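You operate a simulated robot arm through the tools that you are given. There is no shell and no other tool. Be economical: measure what you need, move in short steps, check, and stop when the job is done.

Carry out the task below with a simulated two-armed robot. There is one attempt and no reset: what you move stays moved.

Task
Take the blue flange on the top of the covered cart and put it away on the low shelf of the finishing bench. Fetch the cream block and set it on the blue magnet. Fetch the beige block and set it on the pane of the light box. Open the roll bench drawer, take the orange plug from the inside of the roll bench drawer and leave it on the blue mat and shut the drawer again. Push the roller flap shut. The order is free. Set down upright: cream block, beige block, orange plug.

The check looks at the end state, three seconds after you hand in, the way a careful person would. Anything else that was tipped, shoved, dropped, spilled or broken makes it a failure.

Robot
Two 6-joint arms with fingered hands on one trunk, on a base that drives. Base frame: it is fixed to the floor where the robot stands at the start and does not move with it; the origin is under the middle of the robot, x ahead of it, y to its left, z up; the surface under the hand at the start is at about z = 0.94. Lengths are in m, angles in degrees, forces in N, time in s.
The left shoulder is at the start at [0.093, 0.156, 1.215], the right one opposite. With the tool pointing down near the work surface each hand reaches from about 0.46 to 0.74 m from the robot's upright axis, wherever it stands, measured 20 degrees to its own side. Places, roughly: beige block (5x4x5 cm) [-3.6, 2.1, 0.9]; blue flange [0.75, 0, 1]; blue magnet (5x5x3 cm) [-1.5, 3.3, 0.5]; blue mat (22x16 cm) [-3.62, 2.44, 0.9]; cream block [-1.5, 1.5, 1]; low shelf of the finishing bench [0, -7.2, 0.2]; orange plug [-3.75, 2.25, 0.75]; pane of the light box (22x17 cm) [-3.7, 0.82, 0.96]; roll bench drawer [-3.6, 2.4, 0.8]; roller flap [-1.4, 1.7, 1.1]. Payload 4 kg a hand.
The TCP of each hand is the grasp point between the finger pads, 0.026 m short of the fingertips. In the tool frame z runs along the fingers and y along their closing line. The gripper opens to 0.132 m. The gripper's body begins 0.073 m behind the TCP. The gripper is a hand of 3 fingers: y runs from the thumb to the fingers, the wrist lies at [0, 0, -0.224] in the tool frame, and closing takes about 1.5 s.
Orientation is that of the tool frame in the base frame, as a unit quaternion [x, y, z, w]. With the fingers straight down and closing along the base's y, the tool's x points along the base's -x, its y along +y and its z along -z.

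Tools
- The arms move only by the tool arm_command. It takes "left_rows", "right_rows" or both (then of equal length, played together; a hand with none holds still); each is one flat list of numbers, 6 for each row, row after row: the shift along the base's x, y, z in m, then the turn, a rotation vector about the base's x, y, z in degrees. In form: [tx, ty, tz, rx, ry, rz, tx, ty, tz, rx, ry, rz, ...]. A call has 1 to 8 rows; each row is the pose to reach, as a shift and turn from the pose commanded when the call began. "left_hand" and "right_hand" are, for a hand that has rows, the closure, from 0 (fully open) to 1 (shut), set as the call begins (left out, the last holds). Each row takes 0.2 s and may step no farther than 0.05 m and 8.6 degrees from the row before; otherwise, or with a gripper value out of range, the whole call is refused. Where a pose cannot be reached the arm comes as near as it can. A force on the tool above 40 N (or 10 N above the force at the start of the call, whichever is more), or a blocked arm, ends the call early, and 0.2 s more pass. Each finger travels about 0.153 m/s and halts on what it meets, pressing with about 23 N; the grip force reading is that of the motor and also rises with nothing between the fingers. The clock runs only during rows and for 0.2 s after the last one: add rows that repeat a pose to give the fingers time. The reply holds the time, the measured pose of the TCP, the force on the tool along the base axes, the opening and the grip force, in the units named above and with some noise, with the torque about the TCP (base axes, N m) and any sound that the robot's microphone picked up.
- Cameras (640 x 400 px; columns grow to the right, rows downward): "scene" is now at [0.1627, -0.0053, 1.5338]; the picture's right is [-0.12, -0.99, 0.00], its down [-0.68, 0.08, -0.73] and it looks along [0.73, -0.09, -0.68] (base axes); focal length 263 px, centre (320, 200). "left" rides on the left gripper at [-0.062, 0.003, -0.092] in its tool frame; the picture's right is [-0.05, -1.00, 0.00], its down [0.83, -0.04, -0.55] and it looks along [0.55, -0.03, 0.83] (tool axes); focal length 230 px, centre (320, 200). "right" rides on the right gripper at [0.062, 0.003, -0.092] in its tool frame; the picture's right is [-0.05, 1.00, 0.00], its down [-0.83, -0.04, -0.56] and it looks along [-0.55, -0.03, 0.83] (tool axes); focal length 230 px, centre (320, 200). There is no depth. A picture from a camera that has moved, and an enlarged one, comes with that camera's place and axes in the base frame and with its lens. The place of the scene camera against the robot may be out by one fixed shift of up to 0.018 m in any direction.
- snapshot(camera): a new picture of that camera. It takes no simulated time.
- lift_body(by): slides the trunk up (or, below 0, down) by that many m; the arms and the scene camera ride with it, the base frame stays. It gives what a move gives, with no picture.
- roll_base(legs): drives the robot by 1 to 6 legs, each [ahead, turn to the left] in m and degrees, along the robot's own axes; the way and the turn of a leg run together, so that a leg with both is an arc; at most 1.5 m and 180 degrees a leg. The arms and the cameras ride along, it lands a little off, and it stops where it bumps. It gives what a move gives.
- move_fingers(finger1, finger2, thumb_bend, hand): sets how far each is bent, from 0 (flat) to 1 (curled in); at 0.3 the hand is open as for a grip, at 0.7 the pads meet at the TCP. One left out holds its place. A second passes; each finger stops where it meets its share of the squeeze, and holds until it gets a number again. A gripper value or a shape takes the hand back. It gives what a move gives, with no picture; readings hold the bend of each and the force on the fingers (four entries, about 0 where the hand has none), thumb and palm.
- set_grasp(shape, hand): the hand has 3 fingers and takes this shape, open, in about a second: jaw (thumb against the fingers, like two jaws); tri (thumb and two fingers); tip (a fingertip pinch); poke (one finger out to press); point (the index stretched); flat (the hand flat); cup (the hand cupped); fist (a fist). The gripper value then closes the fingers along that shape, each until it touches; the sizes above hold for jaw. It gives what a move gives, with no picture.
- head_to(pan, tilt): turns the head with the scene camera to pan (to the left, within 86 degrees either way) and tilt (down, from -29 to 69), counted from straight ahead of the robot. It gives what a move gives.
- zoom(camera, box): a new picture of the part [left, top, right, bottom] of that camera's present view, enlarged. It takes no simulated time.
- job_done(): hands the job in; it is judged then, once.

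Work in short steps. Places have to be worked out from the pictures, the camera data and where the tool is seen: move nearer, look again, correct. Check each grasp and each placing, and mend what went wrong. You have 175 turns and 156 pictures in all, those below and enlarged ones among them. Open the grippers and draw the arms clear of the work before you hand the job in, unless the task says otherwise.

The tools are called after "Call:" as a command line: name --argument value ..., lists and objects as JSON in quotes. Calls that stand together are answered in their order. arm_command: Moves the arms, as the interface text tells. Its arguments: {"type":"object","properties":{"left_rows":{"type":"array","items":{"type":"number"}},"left_hand":{"type":"number"},"right_rows":{"type":"array","items":{"type":"number"}},"right_hand":{"type":"number"}},"required":[]} The other tools are called the same way: lift_body (by) slides the trunk up or down; set_grasp (shape, hand) gives the hand a shape; move_fingers (finger1, finger2, thumb_bend, hand) moves the fingers one by one; roll_base (legs) drives the base; head_to (pan, tilt) turns the head that bears the scene camera; snapshot (camera) takes a picture; zoom (camera, box) takes an enlarged picture of a part of a camera's view; job_done () hands the job in.

At the start:

```text
time: 0.0
left_ee_pos: [0.5901, 0.2027, 1.1614]
left_tool_rot: [0.001, 1.0, 0.0, -0.001]
left_contact_force: [0.4, 0.1, -0.4]
left_wrist_torque: [0.02, 0.03, -0.04]
left_opening: 0.132
left_grasp_force: 0.1
left_shape: jaw
left_bend: [0.3, 0.3, 0.3]
left_finger forces: [0.0, 0.0, 0.1, 0.0, 0.1, 0.0]
right_ee_pos: [0.56, -0.2807, 1.2298]
right_tool_rot: [0.0, 1.0, 0.0, -0.001]
right_contact_force: [0.2, 0.4, 0.0]
right_wrist_torque: [0.04, 0.0, 0.01]
right_opening: 0.1317
right_grasp_force: 0.0
right_shape: jaw
right_bend: [0.3, 0.3, 0.3]
right_finger forces: [0.1, 0.0, 0.0, 0.0, 0.0, 0.0]
trunk travel left (down, up): [-0.75, 0.09]
robot x, y, heading: [-0.0019, -0.0026, -0.2]
head pan, tilt: [-6.9, 41.9]
```

scene: 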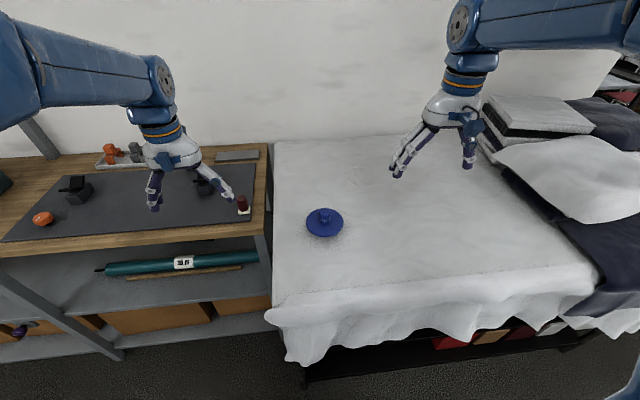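
right: 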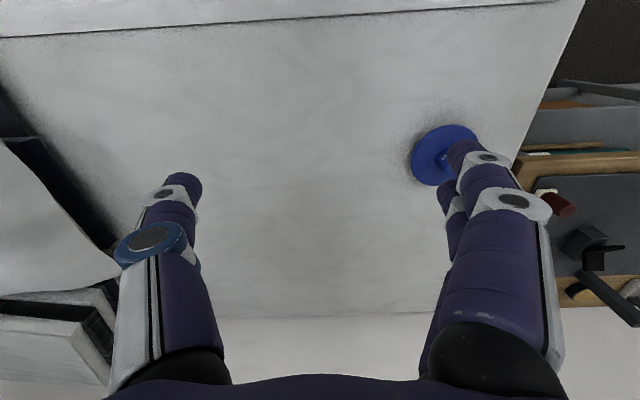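
left: 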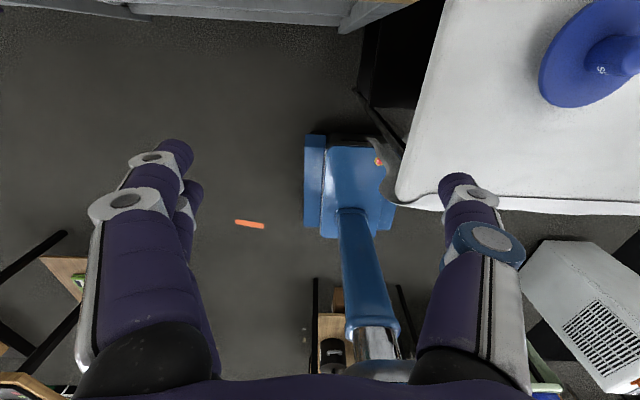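

The flange shows in all three pictures at about (0.67, -0.085). I'll take a closer look at its shape and the area before grasping it with the right hand.

Call:
zoom --camera "scene" --box '[240, 150, 400, 270]'

Call:
zoom --camera "left" --box '[480, 0, 640, 120]'

```text
3.33 times, centred on (320, 210) of scene
camera zoom: at [0.1627, -0.0053, 1.5338], right [-0.12, -0.99, 0.0], down [-0.68, 0.08, -0.73], along [0.73, -0.09, -0.68], focal length 877 px, centre (320, 167)
```

zoom: 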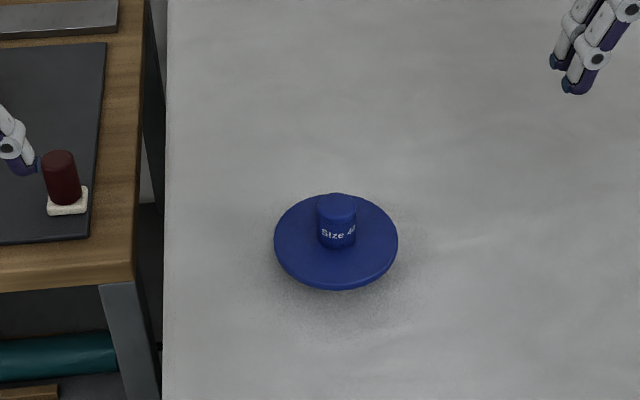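

```text
3.33 times, centred on (560, 60) of left
camera zoom: at [0.652, 0.2067, 1.2537], right [0.05, -1.0, 0.0], down [-0.83, -0.04, 0.56], along [-0.56, -0.03, -0.83], focal length 767 px, centre (-480, 667)
```

zoom: 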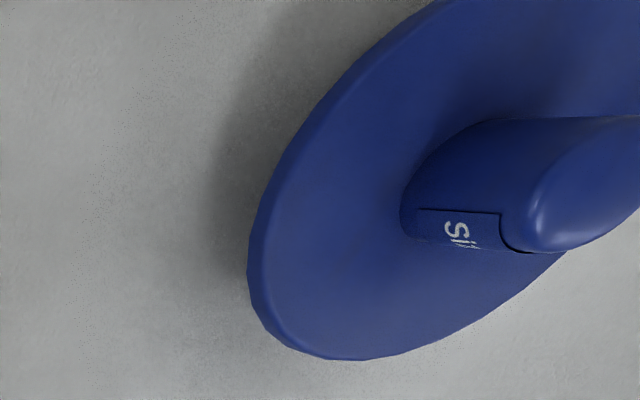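

The flange is a disc of about 11 cm with a knob. I move the right hand above it and look.

Call:
arm_command --right_rows '[0.02, 0.04, -0.01, 0, 0, 0, 0.04, 0.08, -0.03, 0, 0, 0, 0.06, 0.12, -0.05, 0, 0, 0, 0.09, 0.16, -0.07, 0, 0, 0, 0.115, 0.2, -0.09, 0, 0, 0, 0.115, 0.2, -0.1, 0, 0, 0]'

Call:
snapshot --camera "right"

Call:
snapshot --camera "scene"

```text
refused: row 4 steps farther than a row can; nothing moved
```

```text
150 pictures are left
camera right: at [0.4967, -0.2778, 1.3211], right [0.05, 1.0, 0.0], down [0.83, -0.04, 0.55], along [0.55, -0.03, -0.83], focal length 230 px, centre (320, 200)
```

right: 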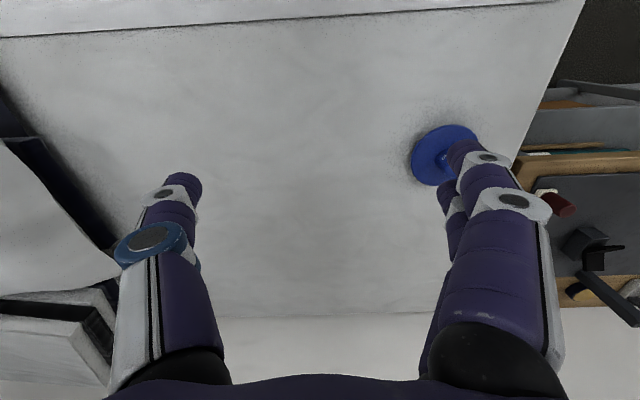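

```text
149 pictures are left
camera scene: at [0.1627, -0.0053, 1.5338], right [-0.12, -0.99, 0.0], down [-0.68, 0.08, -0.73], along [0.73, -0.09, -0.68], focal length 263 px, centre (320, 200)
```

scene: 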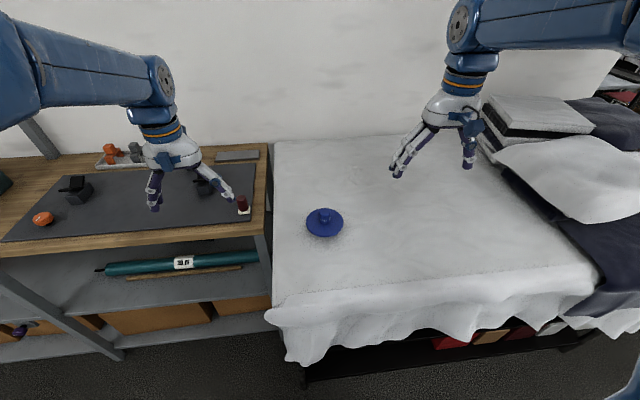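

A row stepped a hair too far, so I resend it with smaller steps.

Call:
arm_command --right_rows '[0.015, 0.03, -0.01, 0, 0, 0, 0.03, 0.065, -0.025, 0, 0, 0, 0.05, 0.1, -0.04, 0, 0, 0, 0.07, 0.135, -0.06, 0, 0, 0, 0.09, 0.17, -0.08, 0, 0, 0, 0.11, 0.2, -0.1, 0, 0, 0, 0.11, 0.2, -0.1, 0, 0, 0]'

Call:
snapshot --camera "right"

Call:
snapshot --camera "scene"

```text
time: 1.4
left_ee_pos: [0.5465, 0.2043, 1.1841]
left_tool_rot: [0.002, 1.0, 0.0, 0.018]
left_contact_force: [-0.9, 1.1, 0.2]
left_wrist_torque: [-0.02, -0.07, -0.02]
left_opening: 0.1319
left_grasp_force: 0.1
left_shape: jaw
left_bend: [0.3, 0.3, 0.3]
left_finger forces: [0.0, 0.0, 0.0, 0.0, 0.0, 0.0]
right_ee_pos: [0.6278, -0.0859, 1.1539]
right_tool_rot: [0.003, 1.0, -0.003, 0.019]
right_contact_force: [-0.8, -0.4, -0.6]
right_wrist_torque: [-0.01, -0.06, 0.0]
right_opening: 0.1318
right_grasp_force: 0.0
right_shape: jaw
right_bend: [0.3, 0.3, 0.3]
right_finger forces: [0.0, 0.0, 0.0, 0.0, 0.0, 0.1]
trunk travel left (down, up): [-0.75, 0.09]
robot x, y, heading: [0.0005, 0.001, 0.2]
head pan, tilt: [-6.9, 41.9]
stopped in row 7 (right hand): the arm was blocked; the commanded pose is now the measured one
```

```text
148 pictures are left
camera right: at [0.5624, -0.0819, 1.2425], right [0.06, 1.0, 0.0], down [0.81, -0.05, 0.59], along [0.58, -0.04, -0.81], focal length 230 px, centre (320, 200)
```

right: 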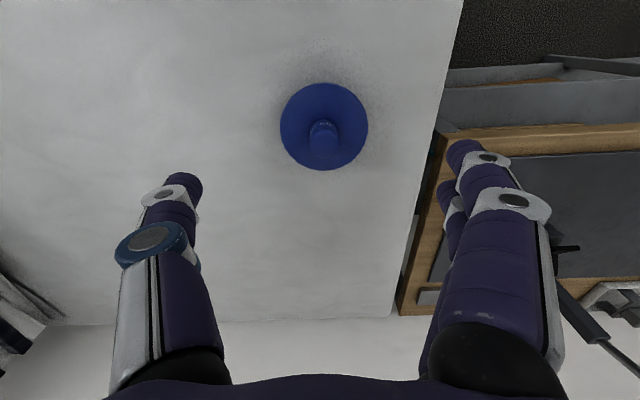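

```text
147 pictures are left
camera scene: at [0.1593, -0.0045, 1.5343], right [-0.12, -0.99, 0.0], down [-0.68, 0.08, -0.73], along [0.73, -0.09, -0.68], focal length 263 px, centre (320, 200)
```

scene: 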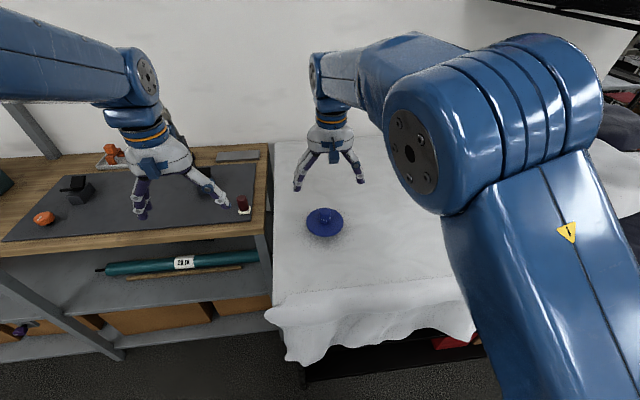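

The right arm stopped as "blocked" and both hands read about 4 cm further back. I hold a moment to see whether this was transient.

Call:
arm_command --right_rows '[0, 0, 0, 0, 0, 0, 0, 0, 0, 0, 0, 0]' --left_rows '[0, 0, 0, 0, 0, 0, 0, 0, 0, 0, 0, 0]'

Call:
snapshot --camera "scene"

```text
time: 1.8
left_ee_pos: [0.5272, 0.2028, 1.1913]
left_tool_rot: [0.0, 1.0, 0.001, 0.026]
left_contact_force: [0.0, -0.3, -0.3]
left_wrist_torque: [-0.02, 0.02, -0.01]
left_opening: 0.1319
left_grasp_force: 0.1
left_shape: jaw
left_bend: [0.3, 0.3, 0.3]
left_finger forces: [0.0, 0.0, 0.0, 0.0, 0.1, 0.1]
right_ee_pos: [0.6123, -0.0869, 1.1634]
right_tool_rot: [0.004, 1.0, -0.001, 0.027]
right_contact_force: [-0.4, -0.5, 0.5]
right_wrist_torque: [-0.02, -0.02, 0.03]
right_opening: 0.132
right_grasp_force: 0.1
right_shape: jaw
right_bend: [0.3, 0.3, 0.3]
right_finger forces: [0.1, 0.0, 0.0, 0.0, 0.1, 0.0]
trunk travel left (down, up): [-0.75, 0.09]
robot x, y, heading: [-0.0006, 0.0005, 0.1]
head pan, tilt: [-6.9, 41.9]
stopped in row 1 (right hand): the arm was blocked; the commanded pose is now the measured one
```

```text
146 pictures are left
camera scene: at [0.163, -0.0053, 1.5338], right [-0.12, -0.99, 0.0], down [-0.68, 0.08, -0.73], along [0.73, -0.09, -0.68], focal length 263 px, centre (320, 200)
```

scene: 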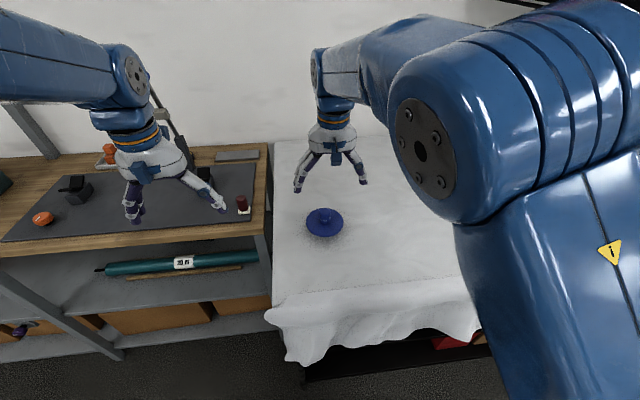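

Something (probably the right elbow near the head/trunk) is jamming and both arms drift. I back the right hand out to the right.

Call:
arm_command --right_rows '[0.01, -0.04, 0, 0, 0, 0, 0.02, -0.08, 0, 0, 0, 0, 0.02, -0.12, 0, 0, 0, 0, 0.02, -0.12, 0, 0, 0, 0]'

Call:
snapshot --camera "scene"

```text
time: 2.8
left_ee_pos: [0.5283, 0.2048, 1.1918]
left_tool_rot: [0.0, 1.0, 0.0, 0.026]
left_contact_force: [-0.2, -0.2, -0.8]
left_wrist_torque: [0.03, 0.01, -0.02]
left_opening: 0.132
left_grasp_force: 0.1
left_shape: jaw
left_bend: [0.3, 0.3, 0.3]
left_finger forces: [0.0, 0.0, 0.1, 0.0, 0.1, 0.0]
right_ee_pos: [0.6304, -0.2057, 1.1607]
right_tool_rot: [0.002, 1.0, -0.002, 0.026]
right_contact_force: [-0.4, -0.4, 0.1]
right_wrist_torque: [-0.02, -0.03, -0.01]
right_opening: 0.1321
right_grasp_force: 0.1
right_shape: jaw
right_bend: [0.3, 0.3, 0.3]
right_finger forces: [0.1, 0.0, 0.1, 0.0, 0.0, 0.0]
trunk travel left (down, up): [-0.75, 0.09]
robot x, y, heading: [0.0001, 0.0021, 0.1]
head pan, tilt: [-6.9, 41.9]
```

```text
145 pictures are left
camera scene: at [0.1628, -0.0049, 1.5338], right [-0.12, -0.99, 0.0], down [-0.68, 0.08, -0.73], along [0.73, -0.09, -0.68], focal length 263 px, centre (320, 200)
```

scene: 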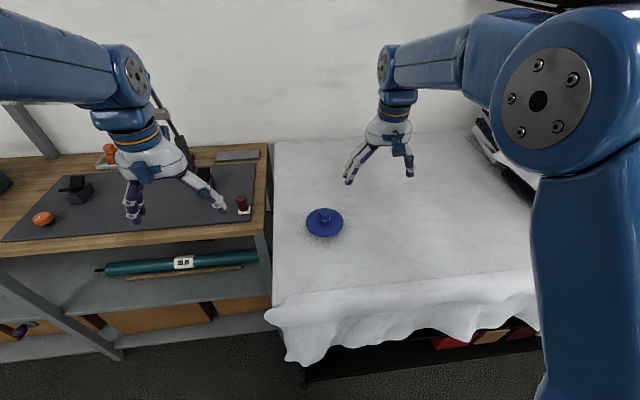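

The elbow comes too close to the head when the hand works straight ahead. I turn the base left 14° so that the flange lies to the right hand's own side.

Call:
roll_base --legs '[[0, 14]]'

Call:
head_to --pan -20 --tilt 45

Call:
snapshot --camera "scene"

Call:
snapshot --camera "right"

```text
time: 4.1
left_ee_pos: [0.4651, 0.3258, 1.1913]
left_tool_rot: [-0.121, 0.992, 0.004, 0.026]
left_contact_force: [0.1, -0.6, -0.8]
left_wrist_torque: [-0.02, -0.02, -0.02]
left_opening: 0.1318
left_grasp_force: 0.0
left_shape: jaw
left_bend: [0.3, 0.3, 0.3]
left_finger forces: [0.1, 0.0, 0.0, 0.0, 0.0, 0.0]
right_ee_pos: [0.662, -0.0482, 1.1588]
right_tool_rot: [-0.119, 0.993, 0.002, 0.027]
right_contact_force: [-0.1, 0.6, -0.1]
right_wrist_torque: [0.0, -0.01, 0.01]
right_opening: 0.1321
right_grasp_force: 0.0
right_shape: jaw
right_bend: [0.3, 0.3, 0.3]
right_finger forces: [0.0, 0.0, 0.1, 0.0, 0.0, 0.0]
trunk travel left (down, up): [-0.75, 0.09]
robot x, y, heading: [-0.0027, -0.0022, 14.0]
head pan, tilt: [-6.9, 41.9]
```

```text
time: 4.8
left_ee_pos: [0.4437, 0.3208, 1.1995]
left_tool_rot: [-0.121, 0.992, 0.006, 0.036]
left_contact_force: [-0.5, 0.3, 0.6]
left_wrist_torque: [0.0, -0.04, -0.01]
left_opening: 0.1322
left_grasp_force: 0.1
left_shape: jaw
left_bend: [0.3, 0.3, 0.3]
left_finger forces: [0.0, 0.1, 0.0, 0.0, 0.0, 0.1]
right_ee_pos: [0.643, -0.0518, 1.1714]
right_tool_rot: [-0.119, 0.992, 0.003, 0.035]
right_contact_force: [0.6, 0.3, 0.7]
right_wrist_torque: [0.04, 0.01, -0.02]
right_opening: 0.1319
right_grasp_force: 0.0
right_shape: jaw
right_bend: [0.3, 0.3, 0.3]
right_finger forces: [0.1, 0.0, 0.0, 0.0, 0.0, 0.0]
trunk travel left (down, up): [-0.75, 0.09]
robot x, y, heading: [0.0021, -0.0013, 13.9]
head pan, tilt: [-20.0, 45.0]
```

```text
144 pictures are left
camera scene: at [0.1585, 0.0142, 1.5295], right [-0.1, -0.99, 0.01], down [-0.72, 0.07, -0.69], along [0.69, -0.08, -0.72], focal length 263 px, centre (320, 200)
```

scene: 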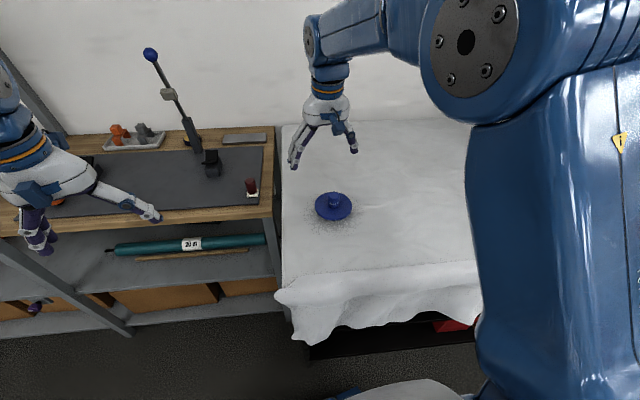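

```text
143 pictures are left
camera right: at [0.5743, -0.064, 1.2587], right [-0.18, 0.98, 0.0], down [0.78, 0.15, 0.61], along [0.6, 0.11, -0.79], focal length 230 px, centre (320, 200)
```

right: 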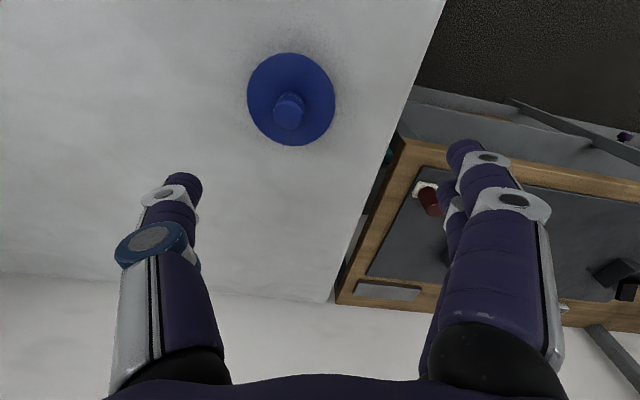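

The wrist camera gives the flange centre at about (0.658, -0.085). I straighten the hand's 4° tilt and come down to z≈1.06 above it.

Call:
arm_command --right_rows '[0.003, -0.008, -0.02, -0.3, 1.2, 0, 0.008, -0.018, -0.05, -0.6, 2.4, 0, 0.012, -0.028, -0.08, -1, 3.9, 0, 0.015, -0.033, -0.11, -1, 3.9, 0, 0.015, -0.033, -0.11, -1, 3.9, 0]'

Call:
snapshot --camera "right"

Call:
snapshot --camera "scene"

```text
time: 6.0
left_ee_pos: [0.4441, 0.3204, 1.2013]
left_tool_rot: [-0.121, 0.992, 0.005, 0.035]
left_contact_force: [1.0, 0.2, -0.2]
left_wrist_torque: [-0.03, -0.01, -0.01]
left_opening: 0.132
left_grasp_force: 0.1
left_shape: jaw
left_bend: [0.3, 0.3, 0.3]
left_finger forces: [0.1, 0.1, 0.0, 0.0, 0.0, 0.0]
right_ee_pos: [0.6569, -0.0862, 1.0609]
right_tool_rot: [-0.118, 0.993, -0.002, 0.0]
right_contact_force: [0.6, 0.4, 0.5]
right_wrist_torque: [-0.01, -0.02, -0.02]
right_opening: 0.1321
right_grasp_force: 0.0
right_shape: jaw
right_bend: [0.3, 0.3, 0.3]
right_finger forces: [0.0, 0.0, 0.0, 0.0, 0.0, 0.0]
trunk travel left (down, up): [-0.75, 0.09]
robot x, y, heading: [-0.0011, -0.0017, 14.1]
head pan, tilt: [-20.0, 45.0]
```

```text
142 pictures are left
camera right: at [0.5942, -0.097, 1.153], right [-0.18, 0.98, 0.0], down [0.82, 0.16, 0.56], along [0.55, 0.1, -0.83], focal length 230 px, centre (320, 200)
```

right: 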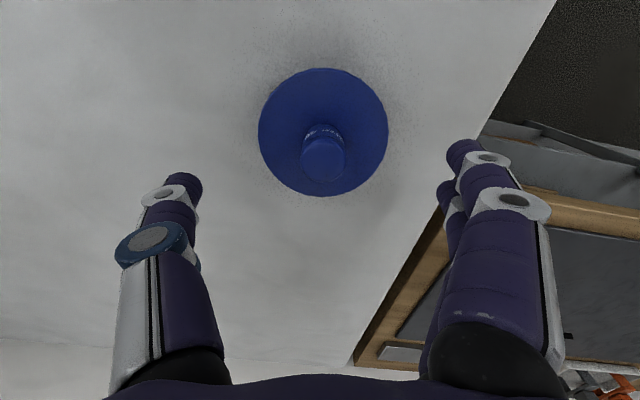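

```text
141 pictures are left
camera scene: at [0.1578, 0.0139, 1.5296], right [-0.1, -0.99, 0.01], down [-0.72, 0.07, -0.69], along [0.69, -0.08, -0.72], focal length 263 px, centre (320, 200)
```

scene: 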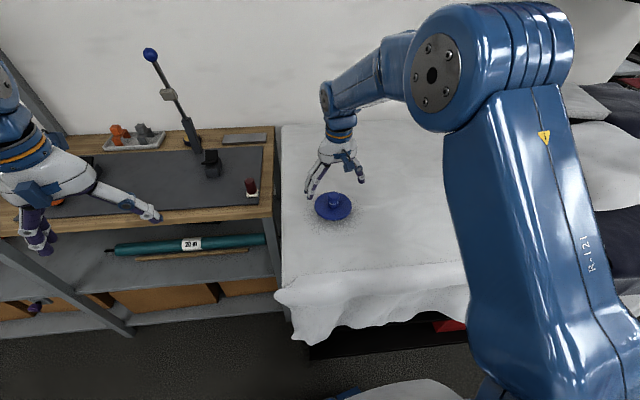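

The TCP sits right above the knob (top at about z 1.005). I descend to 0.99 and then close.

Call:
arm_command --right_rows '[0, 0.001, -0.03, 0, 0, 0, 0, 0.001, -0.05, 0, 0, 0, 0, 0.001, -0.065, 0, 0, 0, 0, 0.001, -0.072, 0, 0, 0, 0, 0.001, -0.072, 0, 0, 0]'

Call:
snapshot --camera "right"

```text
time: 7.2
left_ee_pos: [0.4443, 0.3211, 1.2007]
left_tool_rot: [-0.121, 0.992, 0.005, 0.035]
left_contact_force: [0.0, -0.1, 0.5]
left_wrist_torque: [-0.03, -0.04, -0.01]
left_opening: 0.1318
left_grasp_force: 0.1
left_shape: jaw
left_bend: [0.3, 0.3, 0.3]
left_finger forces: [0.0, 0.0, 0.0, 0.1, 0.0, 0.0]
right_ee_pos: [0.6563, -0.0861, 0.9901]
right_tool_rot: [-0.118, 0.993, -0.002, 0.001]
right_contact_force: [0.1, 0.9, 0.1]
right_wrist_torque: [-0.01, -0.02, 0.0]
right_opening: 0.1322
right_grasp_force: 0.1
right_shape: jaw
right_bend: [0.3, 0.3, 0.3]
right_finger forces: [0.1, 0.1, 0.0, 0.0, 0.1, 0.0]
trunk travel left (down, up): [-0.75, 0.09]
robot x, y, heading: [0.0001, -0.0027, 14.3]
head pan, tilt: [-20.0, 45.0]
```

```text
140 pictures are left
camera right: at [0.5948, -0.0966, 1.0817], right [-0.18, 0.98, 0.0], down [0.82, 0.16, 0.56], along [0.55, 0.1, -0.83], focal length 230 px, centre (320, 200)
```

right: 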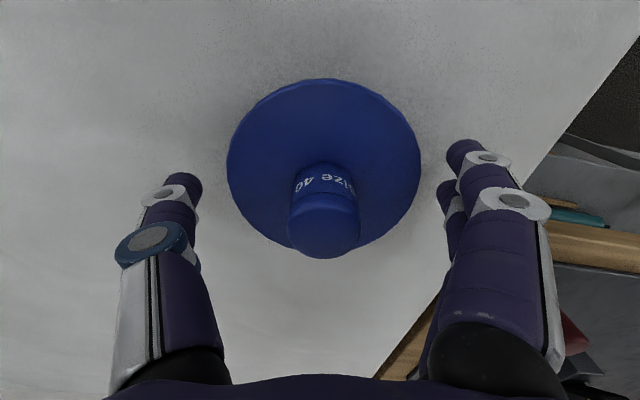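

Knob is centred between the fingers, plate at z≈0.946, knob up to ≈1.01. Closing the right hand here.

Call:
arm_command --right_rows '[0, 0.001, -0.002, 0, 0, 0, 0, 0.001, -0.002, 0, 0, 0, 0, 0.001, -0.002, 0, 0, 0, 0, 0.001, -0.002, 0, 0, 0, 0, 0.001, -0.002, 0, 0, 0, 0, 0.001, -0.002, 0, 0, 0, 0, 0.001, -0.002, 0, 0, 0, 0, 0.001, -0.002, 0, 0, 0]' --right_hand 1

Call:
arm_command --right_rows '[0, 0, 0.02, 0, 0, 0, 0, 0, 0.04, 0, 0, 0, 0, 0, 0.07, 0, 0, 0, 0, 0, 0.08, 0, 0, 0]'

Call:
snapshot --camera "right"

```text
time: 9.0
left_ee_pos: [0.4431, 0.32, 1.2002]
left_tool_rot: [-0.122, 0.992, 0.004, 0.036]
left_contact_force: [0.0, -0.3, -0.6]
left_wrist_torque: [0.02, -0.03, 0.03]
left_opening: 0.1316
left_grasp_force: 0.1
left_shape: jaw
left_bend: [0.3, 0.3, 0.3]
left_finger forces: [0.0, 0.0, 0.1, 0.0, 0.0, 0.0]
right_ee_pos: [0.658, -0.0846, 0.9884]
right_tool_rot: [-0.118, 0.993, -0.002, 0.0]
right_contact_force: [1.0, -0.3, 1.5]
right_wrist_torque: [-0.03, -0.02, 0.02]
right_opening: 0.0976
right_grasp_force: 22.9
right_shape: jaw
right_bend: [0.68, 0.66, 0.59]
right_finger forces: [10.4, 10.1, 0.0, 0.0, 21.1, 0.1]
trunk travel left (down, up): [-0.75, 0.09]
robot x, y, heading: [-0.0047, 0.0029, 14.1]
head pan, tilt: [-20.0, 45.0]
```

```text
time: 10.0
left_ee_pos: [0.4445, 0.3205, 1.2009]
left_tool_rot: [-0.121, 0.992, 0.005, 0.035]
left_contact_force: [0.1, -0.1, 0.2]
left_wrist_torque: [-0.03, 0.03, 0.0]
left_opening: 0.1318
left_grasp_force: 0.1
left_shape: jaw
left_bend: [0.3, 0.3, 0.3]
left_finger forces: [0.1, 0.0, 0.0, 0.0, 0.0, 0.1]
right_ee_pos: [0.6562, -0.0833, 1.067]
right_tool_rot: [-0.118, 0.993, -0.002, -0.001]
right_contact_force: [1.1, 0.1, -0.2]
right_wrist_torque: [-0.02, 0.04, 0.02]
right_opening: 0.0977
right_grasp_force: 22.9
right_shape: jaw
right_bend: [0.68, 0.66, 0.59]
right_finger forces: [10.7, 10.4, 0.1, 0.0, 20.8, 0.0]
trunk travel left (down, up): [-0.75, 0.09]
robot x, y, heading: [-0.0021, 0.0026, 14.1]
head pan, tilt: [-20.0, 45.0]
```

```text
139 pictures are left
camera right: at [0.5944, -0.0943, 1.1592], right [-0.18, 0.98, 0.0], down [0.82, 0.16, 0.55], along [0.55, 0.1, -0.83], focal length 230 px, centre (320, 200)
```

right: 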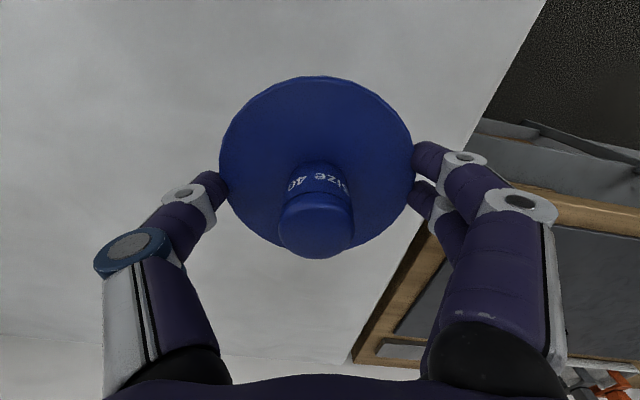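

The hand holds the flange by its rim (opening 0.098) and it has lifted. I back away from the cart and look round for the way to the finishing bench.

Call:
roll_base --legs '[[-0.5, -14]]'

Call:
head_to --pan -80 --tilt 12

Call:
snapshot --camera "scene"

Call:
head_to --pan 80 --tilt 12

Call:
snapshot --camera "scene"

```text
time: 12.9
left_ee_pos: [0.0167, 0.1427, 1.1999]
left_tool_rot: [0.002, 0.999, 0.001, 0.035]
left_contact_force: [0.5, -0.2, -0.5]
left_wrist_torque: [0.01, 0.0, 0.0]
left_opening: 0.132
left_grasp_force: 0.1
left_shape: jaw
left_bend: [0.3, 0.3, 0.3]
left_finger forces: [0.0, 0.0, 0.0, 0.1, 0.1, 0.0]
right_ee_pos: [0.125, -0.299, 1.0656]
right_tool_rot: [0.004, 1.0, -0.001, -0.001]
right_contact_force: [0.2, -0.7, 0.0]
right_wrist_torque: [-0.03, 0.0, -0.01]
right_opening: 0.0975
right_grasp_force: 23.0
right_shape: jaw
right_bend: [0.68, 0.66, 0.59]
right_finger forces: [10.9, 10.3, 0.0, 0.0, 20.7, 0.0]
trunk travel left (down, up): [-0.75, 0.09]
robot x, y, heading: [-0.4934, -0.0593, 0.3]
head pan, tilt: [-20.0, 45.0]
```

```text
time: 14.2
left_ee_pos: [-0.0051, 0.1445, 1.1962]
left_tool_rot: [0.0, 1.0, 0.001, 0.03]
left_contact_force: [-0.2, 0.2, 0.1]
left_wrist_torque: [-0.04, 0.0, -0.03]
left_opening: 0.1321
left_grasp_force: 0.0
left_shape: jaw
left_bend: [0.3, 0.3, 0.3]
left_finger forces: [0.0, 0.0, 0.0, 0.0, 0.0, 0.1]
right_ee_pos: [0.1073, -0.3001, 1.0776]
right_tool_rot: [0.003, 1.0, -0.002, 0.009]
right_contact_force: [0.3, 0.0, -0.5]
right_wrist_torque: [-0.01, 0.03, -0.01]
right_opening: 0.0974
right_grasp_force: 23.3
right_shape: jaw
right_bend: [0.68, 0.66, 0.59]
right_finger forces: [10.9, 10.4, 0.1, 0.1, 20.8, 0.1]
trunk travel left (down, up): [-0.75, 0.09]
robot x, y, heading: [-0.4931, -0.0596, 0.4]
head pan, tilt: [-80.0, 12.0]
```

```text
138 pictures are left
camera scene: at [-0.3949, -0.149, 1.5823], right [-0.98, -0.17, 0.02], down [-0.06, 0.21, -0.98], along [0.17, -0.96, -0.21], focal length 263 px, centre (320, 200)
```

scene: 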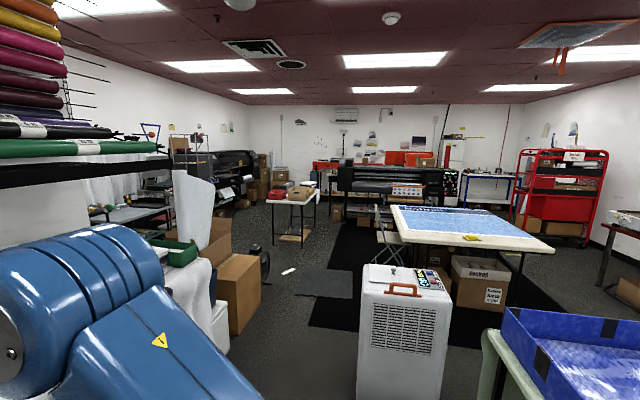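

```text
time: 16.7
left_ee_pos: [-0.0047, 0.144, 1.197]
left_tool_rot: [0.0, 1.0, 0.001, 0.029]
left_contact_force: [0.3, -0.1, 0.2]
left_wrist_torque: [0.0, -0.02, 0.0]
left_opening: 0.132
left_grasp_force: 0.0
left_shape: jaw
left_bend: [0.3, 0.3, 0.3]
left_finger forces: [0.1, 0.0, 0.1, 0.0, 0.0, 0.0]
right_ee_pos: [0.1051, -0.2987, 1.0773]
right_tool_rot: [0.003, 1.0, -0.002, 0.008]
right_contact_force: [-0.7, -1.3, -0.3]
right_wrist_torque: [0.01, 0.0, -0.02]
right_opening: 0.0974
right_grasp_force: 23.1
right_shape: jaw
right_bend: [0.68, 0.66, 0.59]
right_finger forces: [11.0, 10.4, 0.0, 0.1, 20.8, 0.0]
trunk travel left (down, up): [-0.75, 0.09]
robot x, y, heading: [-0.4928, -0.0579, 0.1]
head pan, tilt: [80.0, 12.0]
```

```text
137 pictures are left
camera scene: at [-0.3953, 0.0348, 1.5824], right [0.98, -0.17, -0.02], down [-0.06, -0.2, -0.98], along [0.17, 0.96, -0.21], focal length 263 px, centre (320, 200)
```

scene: 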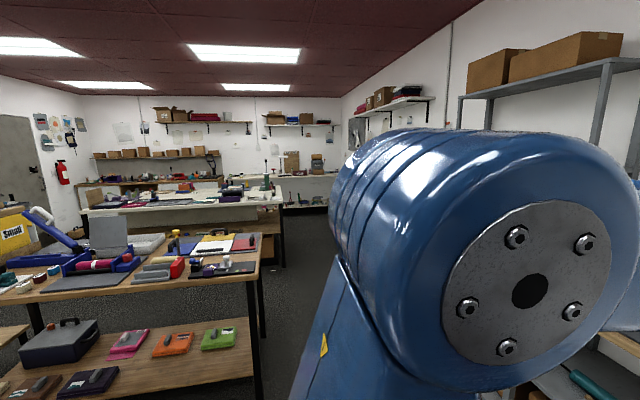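

The room opens toward -y: an aisle runs between the dehumidifier and the boxes. I turn right, and look along the aisle with the head straight and a bit down.

Call:
roll_base --legs '[[0, -70]]'

Call:
head_to --pan 0 --tilt 25

Call:
snapshot --camera "scene"

```text
time: 20.4
left_ee_pos: [-0.1363, -0.4551, 1.1952]
left_tool_rot: [0.577, 0.816, -0.016, 0.024]
left_contact_force: [0.2, -0.8, 0.5]
left_wrist_torque: [0.03, 0.0, -0.01]
left_opening: 0.1316
left_grasp_force: 0.1
left_shape: jaw
left_bend: [0.3, 0.3, 0.3]
left_finger forces: [0.0, 0.0, 0.1, 0.1, 0.0, 0.0]
right_ee_pos: [-0.5181, -0.7071, 1.0765]
right_tool_rot: [0.58, 0.815, -0.007, 0.006]
right_contact_force: [0.1, 0.1, -1.7]
right_wrist_torque: [-0.03, 0.01, 0.0]
right_opening: 0.0974
right_grasp_force: 22.8
right_shape: jaw
right_bend: [0.68, 0.66, 0.59]
right_finger forces: [10.9, 10.4, 0.0, 0.0, 20.6, 0.0]
trunk travel left (down, up): [-0.75, 0.09]
robot x, y, heading: [-0.4826, -0.0574, -70.8]
head pan, tilt: [80.0, 12.0]
```

```text
time: 21.9
left_ee_pos: [-0.1428, -0.4333, 1.175]
left_tool_rot: [0.577, 0.817, 0.003, -0.002]
left_contact_force: [-0.1, -0.4, 0.5]
left_wrist_torque: [-0.01, -0.02, 0.0]
left_opening: 0.132
left_grasp_force: 0.1
left_shape: jaw
left_bend: [0.3, 0.3, 0.3]
left_finger forces: [0.0, 0.1, 0.0, 0.0, 0.0, 0.0]
right_ee_pos: [-0.5223, -0.6894, 1.0873]
right_tool_rot: [0.58, 0.814, -0.011, 0.014]
right_contact_force: [-0.4, 0.5, -0.7]
right_wrist_torque: [-0.02, 0.0, -0.02]
right_opening: 0.0973
right_grasp_force: 23.1
right_shape: jaw
right_bend: [0.68, 0.66, 0.59]
right_finger forces: [11.0, 10.8, 0.0, 0.0, 21.3, 0.1]
trunk travel left (down, up): [-0.75, 0.09]
robot x, y, heading: [-0.4805, -0.0647, -70.8]
head pan, tilt: [0.0, 25.0]
```

```text
136 pictures are left
camera scene: at [-0.4237, -0.2183, 1.5599], right [-0.94, -0.33, 0.0], down [-0.15, 0.41, -0.9], along [0.3, -0.85, -0.44], focal length 263 px, centre (320, 200)
```

scene: 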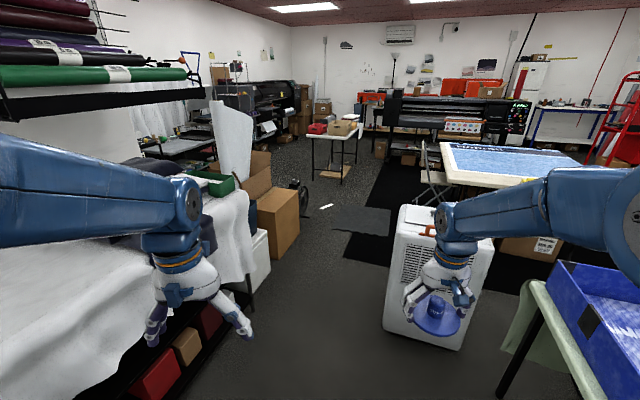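

The aisle is clear, about 0.9 m wide, centred near x = 0.03. I drive diagonally into it, then turn to face -y.

Call:
roll_base --legs '[[0, 6], [1.13, 0], [0, -25]]'

Call:
snapshot --camera "scene"

```text
time: 29.7
left_ee_pos: [0.1702, -1.5787, 1.1868]
left_tool_rot: [0.718, 0.696, -0.005, 0.006]
left_contact_force: [0.2, 0.1, 0.5]
left_wrist_torque: [0.03, 0.0, -0.05]
left_opening: 0.1321
left_grasp_force: 0.1
left_shape: jaw
left_bend: [0.3, 0.3, 0.3]
left_finger forces: [0.1, 0.0, 0.0, 0.1, 0.1, 0.0]
right_ee_pos: [-0.2772, -1.6704, 1.0874]
right_tool_rot: [0.72, 0.694, -0.014, 0.011]
right_contact_force: [0.1, -0.4, -1.5]
right_wrist_torque: [0.0, 0.03, -0.01]
right_opening: 0.0977
right_grasp_force: 22.5
right_shape: jaw
right_bend: [0.68, 0.66, 0.59]
right_finger forces: [11.0, 10.6, 0.0, 0.0, 21.0, 0.0]
trunk travel left (down, up): [-0.75, 0.09]
robot x, y, heading: [-0.007, -1.0975, -91.7]
head pan, tilt: [0.0, 25.0]
```

```text
135 pictures are left
camera scene: at [-0.011, -1.267, 1.5597], right [-1.0, 0.03, 0.0], down [0.01, 0.44, -0.9], along [-0.03, -0.9, -0.44], focal length 263 px, centre (320, 200)
```

scene: 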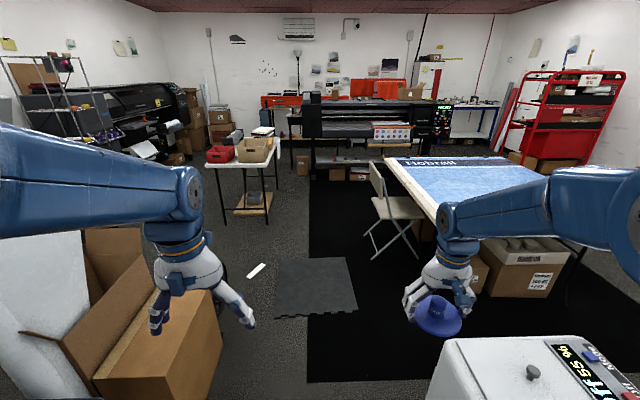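

Robot is in the aisle. I zoom on the far side to identify the finishing bench.

Call:
zoom --camera "scene" --box '[230, 70, 470, 220]'

```text
2.67 times, centred on (350, 145) of scene
camera zoom: at [-0.011, -1.267, 1.5597], right [-1.0, 0.03, 0.0], down [0.01, 0.44, -0.9], along [-0.03, -0.9, -0.44], focal length 702 px, centre (240, 347)
```

zoom: 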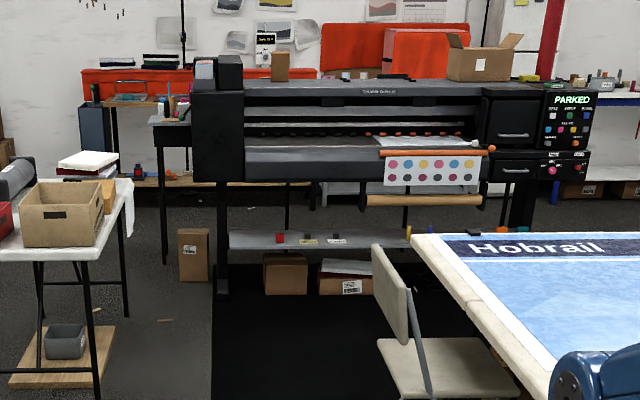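

The finishing bench appears to stand behind the printer, with a low wooden shelf. I drive on to see where it is accessible.

Call:
roll_base --legs '[[1.4, 1.5], [0.8, 0]]'

Call:
snapshot --camera "scene"

```text
time: 40.4
left_ee_pos: [0.1777, -3.7258, 1.1695]
left_tool_rot: [0.702, 0.712, 0.017, -0.014]
left_contact_force: [0.9, 5.8, -1.9]
left_wrist_torque: [-0.41, 0.08, -0.02]
left_opening: 0.1321
left_grasp_force: 0.0
left_shape: jaw
left_bend: [0.3, 0.3, 0.3]
left_finger forces: [0.0, 0.1, 0.1, 0.0, 0.0, 0.0]
right_ee_pos: [-0.2649, -3.8384, 1.0978]
right_tool_rot: [0.704, 0.71, -0.019, 0.017]
right_contact_force: [-0.6, -0.8, -0.6]
right_wrist_torque: [-0.01, 0.02, -0.01]
right_opening: 0.0974
right_grasp_force: 23.5
right_shape: jaw
right_bend: [0.68, 0.66, 0.59]
right_finger forces: [11.0, 10.7, 0.0, 0.0, 20.9, 0.1]
trunk travel left (down, up): [-0.75, 0.09]
robot x, y, heading: [-0.0223, -3.2761, -89.6]
head pan, tilt: [0.0, 25.0]
```

```text
133 pictures are left
camera scene: at [-0.0175, -3.4431, 1.5599], right [-1.0, -0.01, 0.0], down [-0.01, 0.44, -0.9], along [0.01, -0.9, -0.44], focal length 263 px, centre (320, 200)
```

scene: 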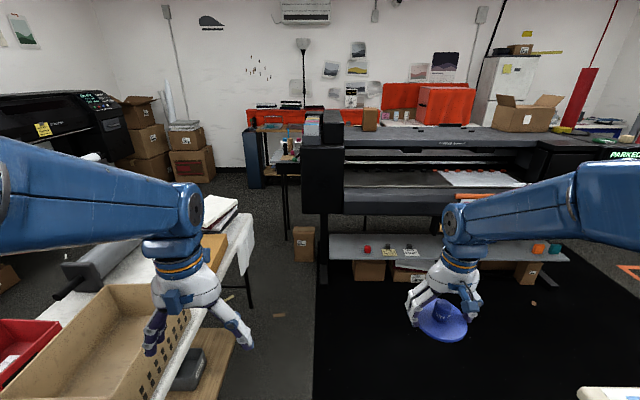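

The left hand reports ~6 N; I check whether it touches something on the small table.

Call:
snapshot --camera "left"

Call:
zoom --camera "scene" --box '[100, 200, 340, 350]'

```text
132 pictures are left
camera left: at [0.1812, -3.7905, 1.2586], right [-1.0, -0.07, -0.01], down [-0.06, 0.8, 0.59], along [-0.03, 0.59, -0.81], focal length 230 px, centre (320, 200)
```

left: 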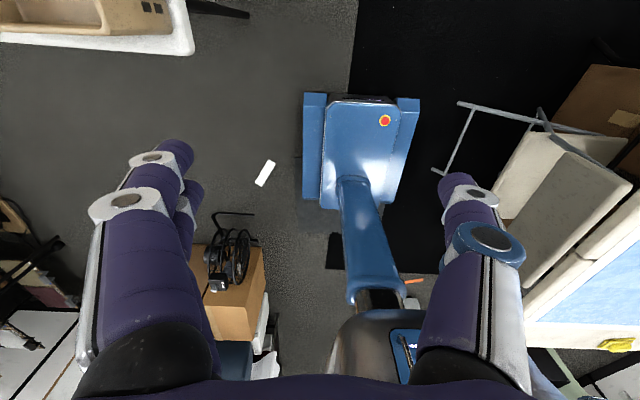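

```text
2.67 times, centred on (220, 275) of scene
camera zoom: at [-0.0175, -3.4431, 1.5599], right [-1.0, -0.01, 0.0], down [-0.01, 0.44, -0.9], along [0.01, -0.9, -0.44], focal length 702 px, centre (587, 0)
```

zoom: 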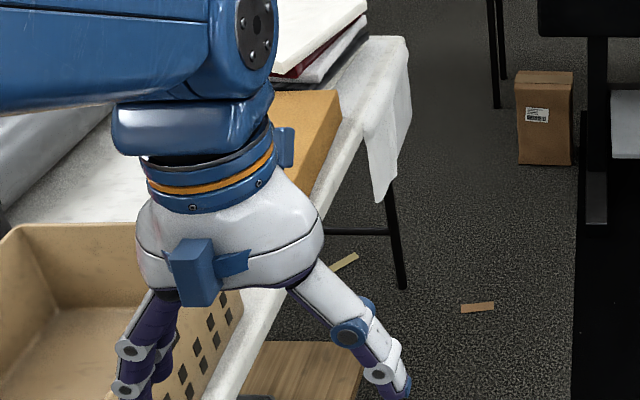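

The bench's low shelf is only open at its left end (x ≈ 0.4–1.0); the gap right of the small table is too narrow, so I'll go round the table's left side. I turn left to look.

Call:
roll_base --legs '[[0, 70]]'

Call:
snapshot --camera "scene"

```text
time: 44.1
left_ee_pos: [0.4609, -3.2465, 1.1596]
left_tool_rot: [0.173, 0.984, 0.009, -0.042]
left_contact_force: [1.0, -0.5, -0.4]
left_wrist_torque: [0.0, -0.01, 0.02]
left_opening: 0.1319
left_grasp_force: 0.0
left_shape: jaw
left_bend: [0.3, 0.3, 0.3]
left_finger forces: [0.1, 0.1, 0.0, 0.1, 0.0, 0.0]
right_ee_pos: [0.4049, -3.6999, 1.1062]
right_tool_rot: [0.176, 0.984, -0.007, 0.034]
right_contact_force: [-0.2, -0.1, -1.2]
right_wrist_torque: [0.02, 0.01, 0.0]
right_opening: 0.0973
right_grasp_force: 23.4
right_shape: jaw
right_bend: [0.68, 0.66, 0.59]
right_finger forces: [10.8, 10.3, 0.0, 0.1, 20.3, 0.0]
trunk travel left (down, up): [-0.75, 0.09]
robot x, y, heading: [-0.0203, -3.2849, -20.1]
head pan, tilt: [0.0, 25.0]
```

```text
130 pictures are left
camera scene: at [0.1414, -3.3417, 1.5598], right [-0.34, -0.94, 0.0], down [-0.41, 0.15, -0.9], along [0.84, -0.31, -0.44], focal length 263 px, centre (320, 200)
```

scene: 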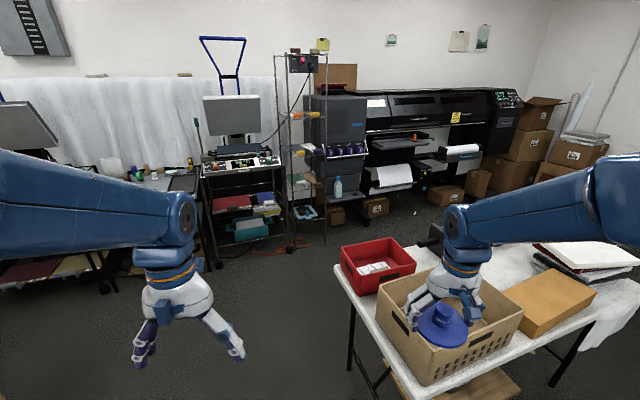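

Clear carpet to the left of the table; corridor x≈1.0–2.2. I drive there, then turn to face -y.

Call:
roll_base --legs '[[0, 24], [1.38, 0], [0, -50]]'

Call:
snapshot --camera "scene"

```text
time: 54.7
left_ee_pos: [1.7813, -3.4588, 1.1512]
left_tool_rot: [0.434, 0.899, 0.029, -0.056]
left_contact_force: [-1.1, 0.1, 0.5]
left_wrist_torque: [0.0, 0.01, 0.0]
left_opening: 0.1321
left_grasp_force: 0.1
left_shape: jaw
left_bend: [0.3, 0.3, 0.3]
left_finger forces: [0.0, 0.0, 0.1, 0.1, 0.0, 0.1]
right_ee_pos: [1.4907, -3.8106, 1.1158]
right_tool_rot: [0.438, 0.898, -0.02, 0.039]
right_contact_force: [0.9, -0.1, -0.9]
right_wrist_torque: [-0.01, 0.03, 0.0]
right_opening: 0.0974
right_grasp_force: 22.6
right_shape: jaw
right_bend: [0.68, 0.66, 0.59]
right_finger forces: [11.0, 10.2, 0.1, 0.1, 20.6, 0.0]
trunk travel left (down, up): [-0.75, 0.09]
robot x, y, heading: [1.3627, -3.248, -51.8]
head pan, tilt: [0.0, 25.0]
```

```text
129 pictures are left
camera scene: at [1.4704, -3.3782, 1.5597], right [-0.79, -0.62, 0.0], down [-0.27, 0.35, -0.9], along [0.55, -0.71, -0.44], focal length 263 px, centre (320, 200)
```

scene: 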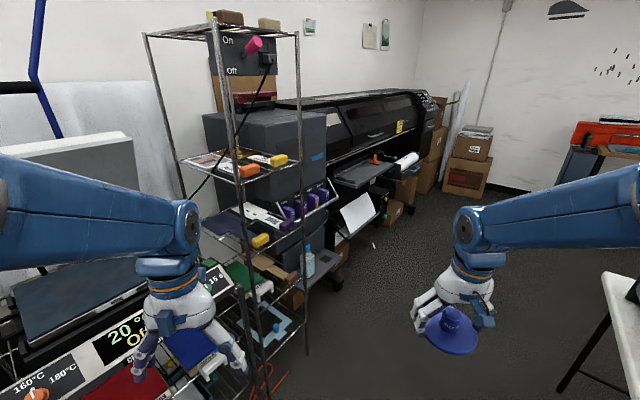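

I turn on to face -y and move down the corridor.

Call:
roll_base --legs '[[0, -37], [1.5, 0], [0.4, 0]]'

Call:
snapshot --camera "scene"

```text
time: 65.8
left_ee_pos: [1.6257, -5.4696, 1.1334]
left_tool_rot: [0.688, 0.72, 0.065, -0.067]
left_contact_force: [-0.3, 0.7, 0.2]
left_wrist_torque: [0.0, 0.0, -0.01]
left_opening: 0.1323
left_grasp_force: 0.1
left_shape: jaw
left_bend: [0.3, 0.3, 0.3]
left_finger forces: [0.0, 0.0, 0.0, 0.0, 0.0, 0.0]
right_ee_pos: [1.1848, -5.5922, 1.1252]
right_tool_rot: [0.693, 0.719, -0.037, 0.038]
right_contact_force: [0.1, 0.4, -0.2]
right_wrist_torque: [0.0, 0.0, 0.0]
right_opening: 0.097
right_grasp_force: 23.1
right_shape: jaw
right_bend: [0.68, 0.66, 0.59]
right_finger forces: [11.0, 10.4, 0.0, 0.0, 20.7, 0.0]
trunk travel left (down, up): [-0.75, 0.09]
robot x, y, heading: [1.4153, -5.0782, -87.4]
head pan, tilt: [0.0, 25.0]
```

```text
128 pictures are left
camera scene: at [1.4196, -5.2467, 1.56], right [-1.0, -0.04, 0.0], down [-0.02, 0.44, -0.9], along [0.03, -0.9, -0.44], focal length 263 px, centre (320, 200)
```

scene: 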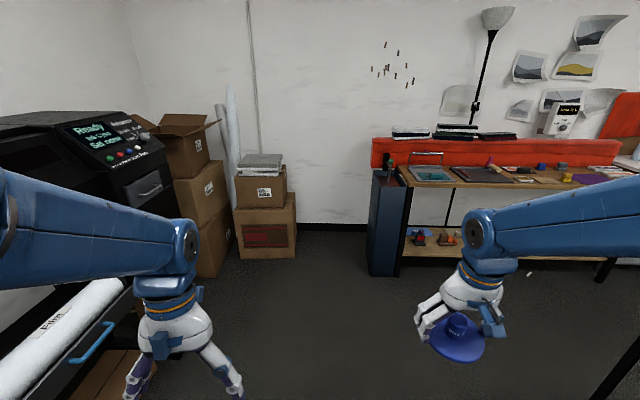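

The bench's left end with its low shelf is visible (front edge about y≈-7.0, x<0.92). I drive to about (0.95, -6.0) and face the bench.

Call:
roll_base --legs '[[0, -29], [1.0, 0], [0, 27]]'

Call:
snapshot --camera "scene"

```text
time: 74.0
left_ee_pos: [1.1752, -6.364, 1.1253]
left_tool_rot: [0.691, 0.714, 0.078, -0.079]
left_contact_force: [1.2, -0.7, 1.4]
left_wrist_torque: [0.04, 0.03, 0.02]
left_opening: 0.132
left_grasp_force: 0.1
left_shape: jaw
left_bend: [0.3, 0.3, 0.3]
left_finger forces: [0.0, 0.0, 0.0, 0.0, 0.0, 0.1]
right_ee_pos: [0.7335, -6.4745, 1.1321]
right_tool_rot: [0.697, 0.714, -0.043, 0.044]
right_contact_force: [0.7, 0.6, -0.4]
right_wrist_torque: [-0.01, -0.01, -0.01]
right_opening: 0.097
right_grasp_force: 22.8
right_shape: jaw
right_bend: [0.68, 0.66, 0.59]
right_finger forces: [10.7, 10.0, 0.0, 0.1, 20.1, 0.1]
trunk travel left (down, up): [-0.75, 0.09]
robot x, y, heading: [0.965, -5.9872, -88.4]
head pan, tilt: [0.0, 25.0]
```

```text
127 pictures are left
camera scene: at [0.9711, -6.1529, 1.5598], right [-1.0, -0.03, 0.0], down [-0.01, 0.44, -0.9], along [0.02, -0.9, -0.44], focal length 263 px, centre (320, 200)
```

scene: 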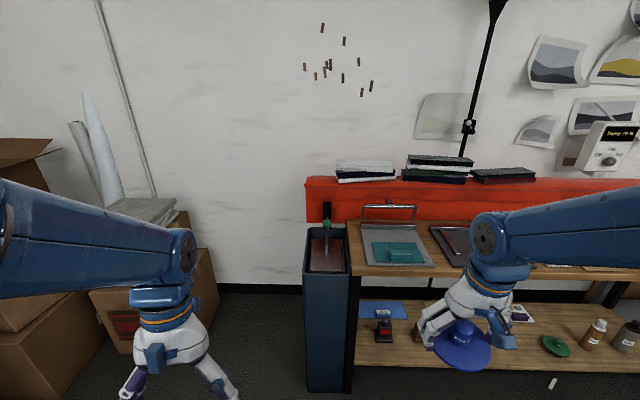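

I check the free area of the shelf with the wrist camera, since the hand hides part of it.

Call:
snapshot --camera "right"

Call:
lift_body --by -0.35

Call:
snapshot --camera "scene"

```text
126 pictures are left
camera right: at [0.7338, -6.402, 1.2166], right [1.0, -0.03, 0.01], down [-0.02, -0.76, 0.65], along [-0.01, -0.65, -0.76], focal length 230 px, centre (320, 200)
```

right: 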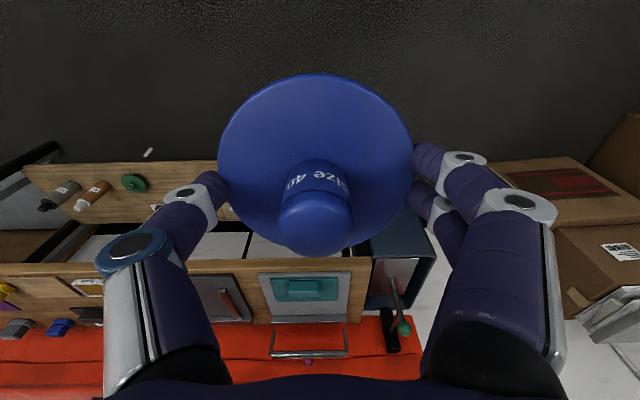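

```text
time: 77.4
left_ee_pos: [1.1759, -6.3376, 0.7646]
left_tool_rot: [0.689, 0.713, 0.092, -0.094]
left_contact_force: [-0.4, -0.6, 0.0]
left_wrist_torque: [0.0, 0.0, 0.05]
left_opening: 0.1321
left_grasp_force: 0.1
left_shape: jaw
left_bend: [0.3, 0.3, 0.3]
left_finger forces: [0.1, 0.1, 0.1, 0.0, 0.1, 0.0]
right_ee_pos: [0.7334, -6.4529, 0.783]
right_tool_rot: [0.698, 0.714, -0.043, 0.043]
right_contact_force: [-0.5, 0.2, -0.9]
right_wrist_torque: [0.02, -0.01, 0.01]
right_opening: 0.0972
right_grasp_force: 22.9
right_shape: jaw
right_bend: [0.68, 0.66, 0.59]
right_finger forces: [10.6, 10.3, 0.0, 0.0, 20.3, 0.1]
trunk travel left (down, up): [-0.4, 0.44]
robot x, y, heading: [0.9665, -5.983, -88.1]
head pan, tilt: [0.0, 25.0]
```

```text
125 pictures are left
camera scene: at [0.9717, -6.1458, 1.2099], right [-1.0, -0.03, 0.0], down [-0.01, 0.44, -0.9], along [0.02, -0.9, -0.44], focal length 263 px, centre (320, 200)
```

scene: 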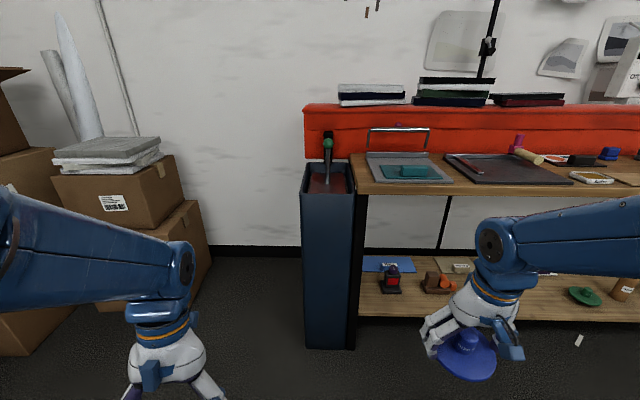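

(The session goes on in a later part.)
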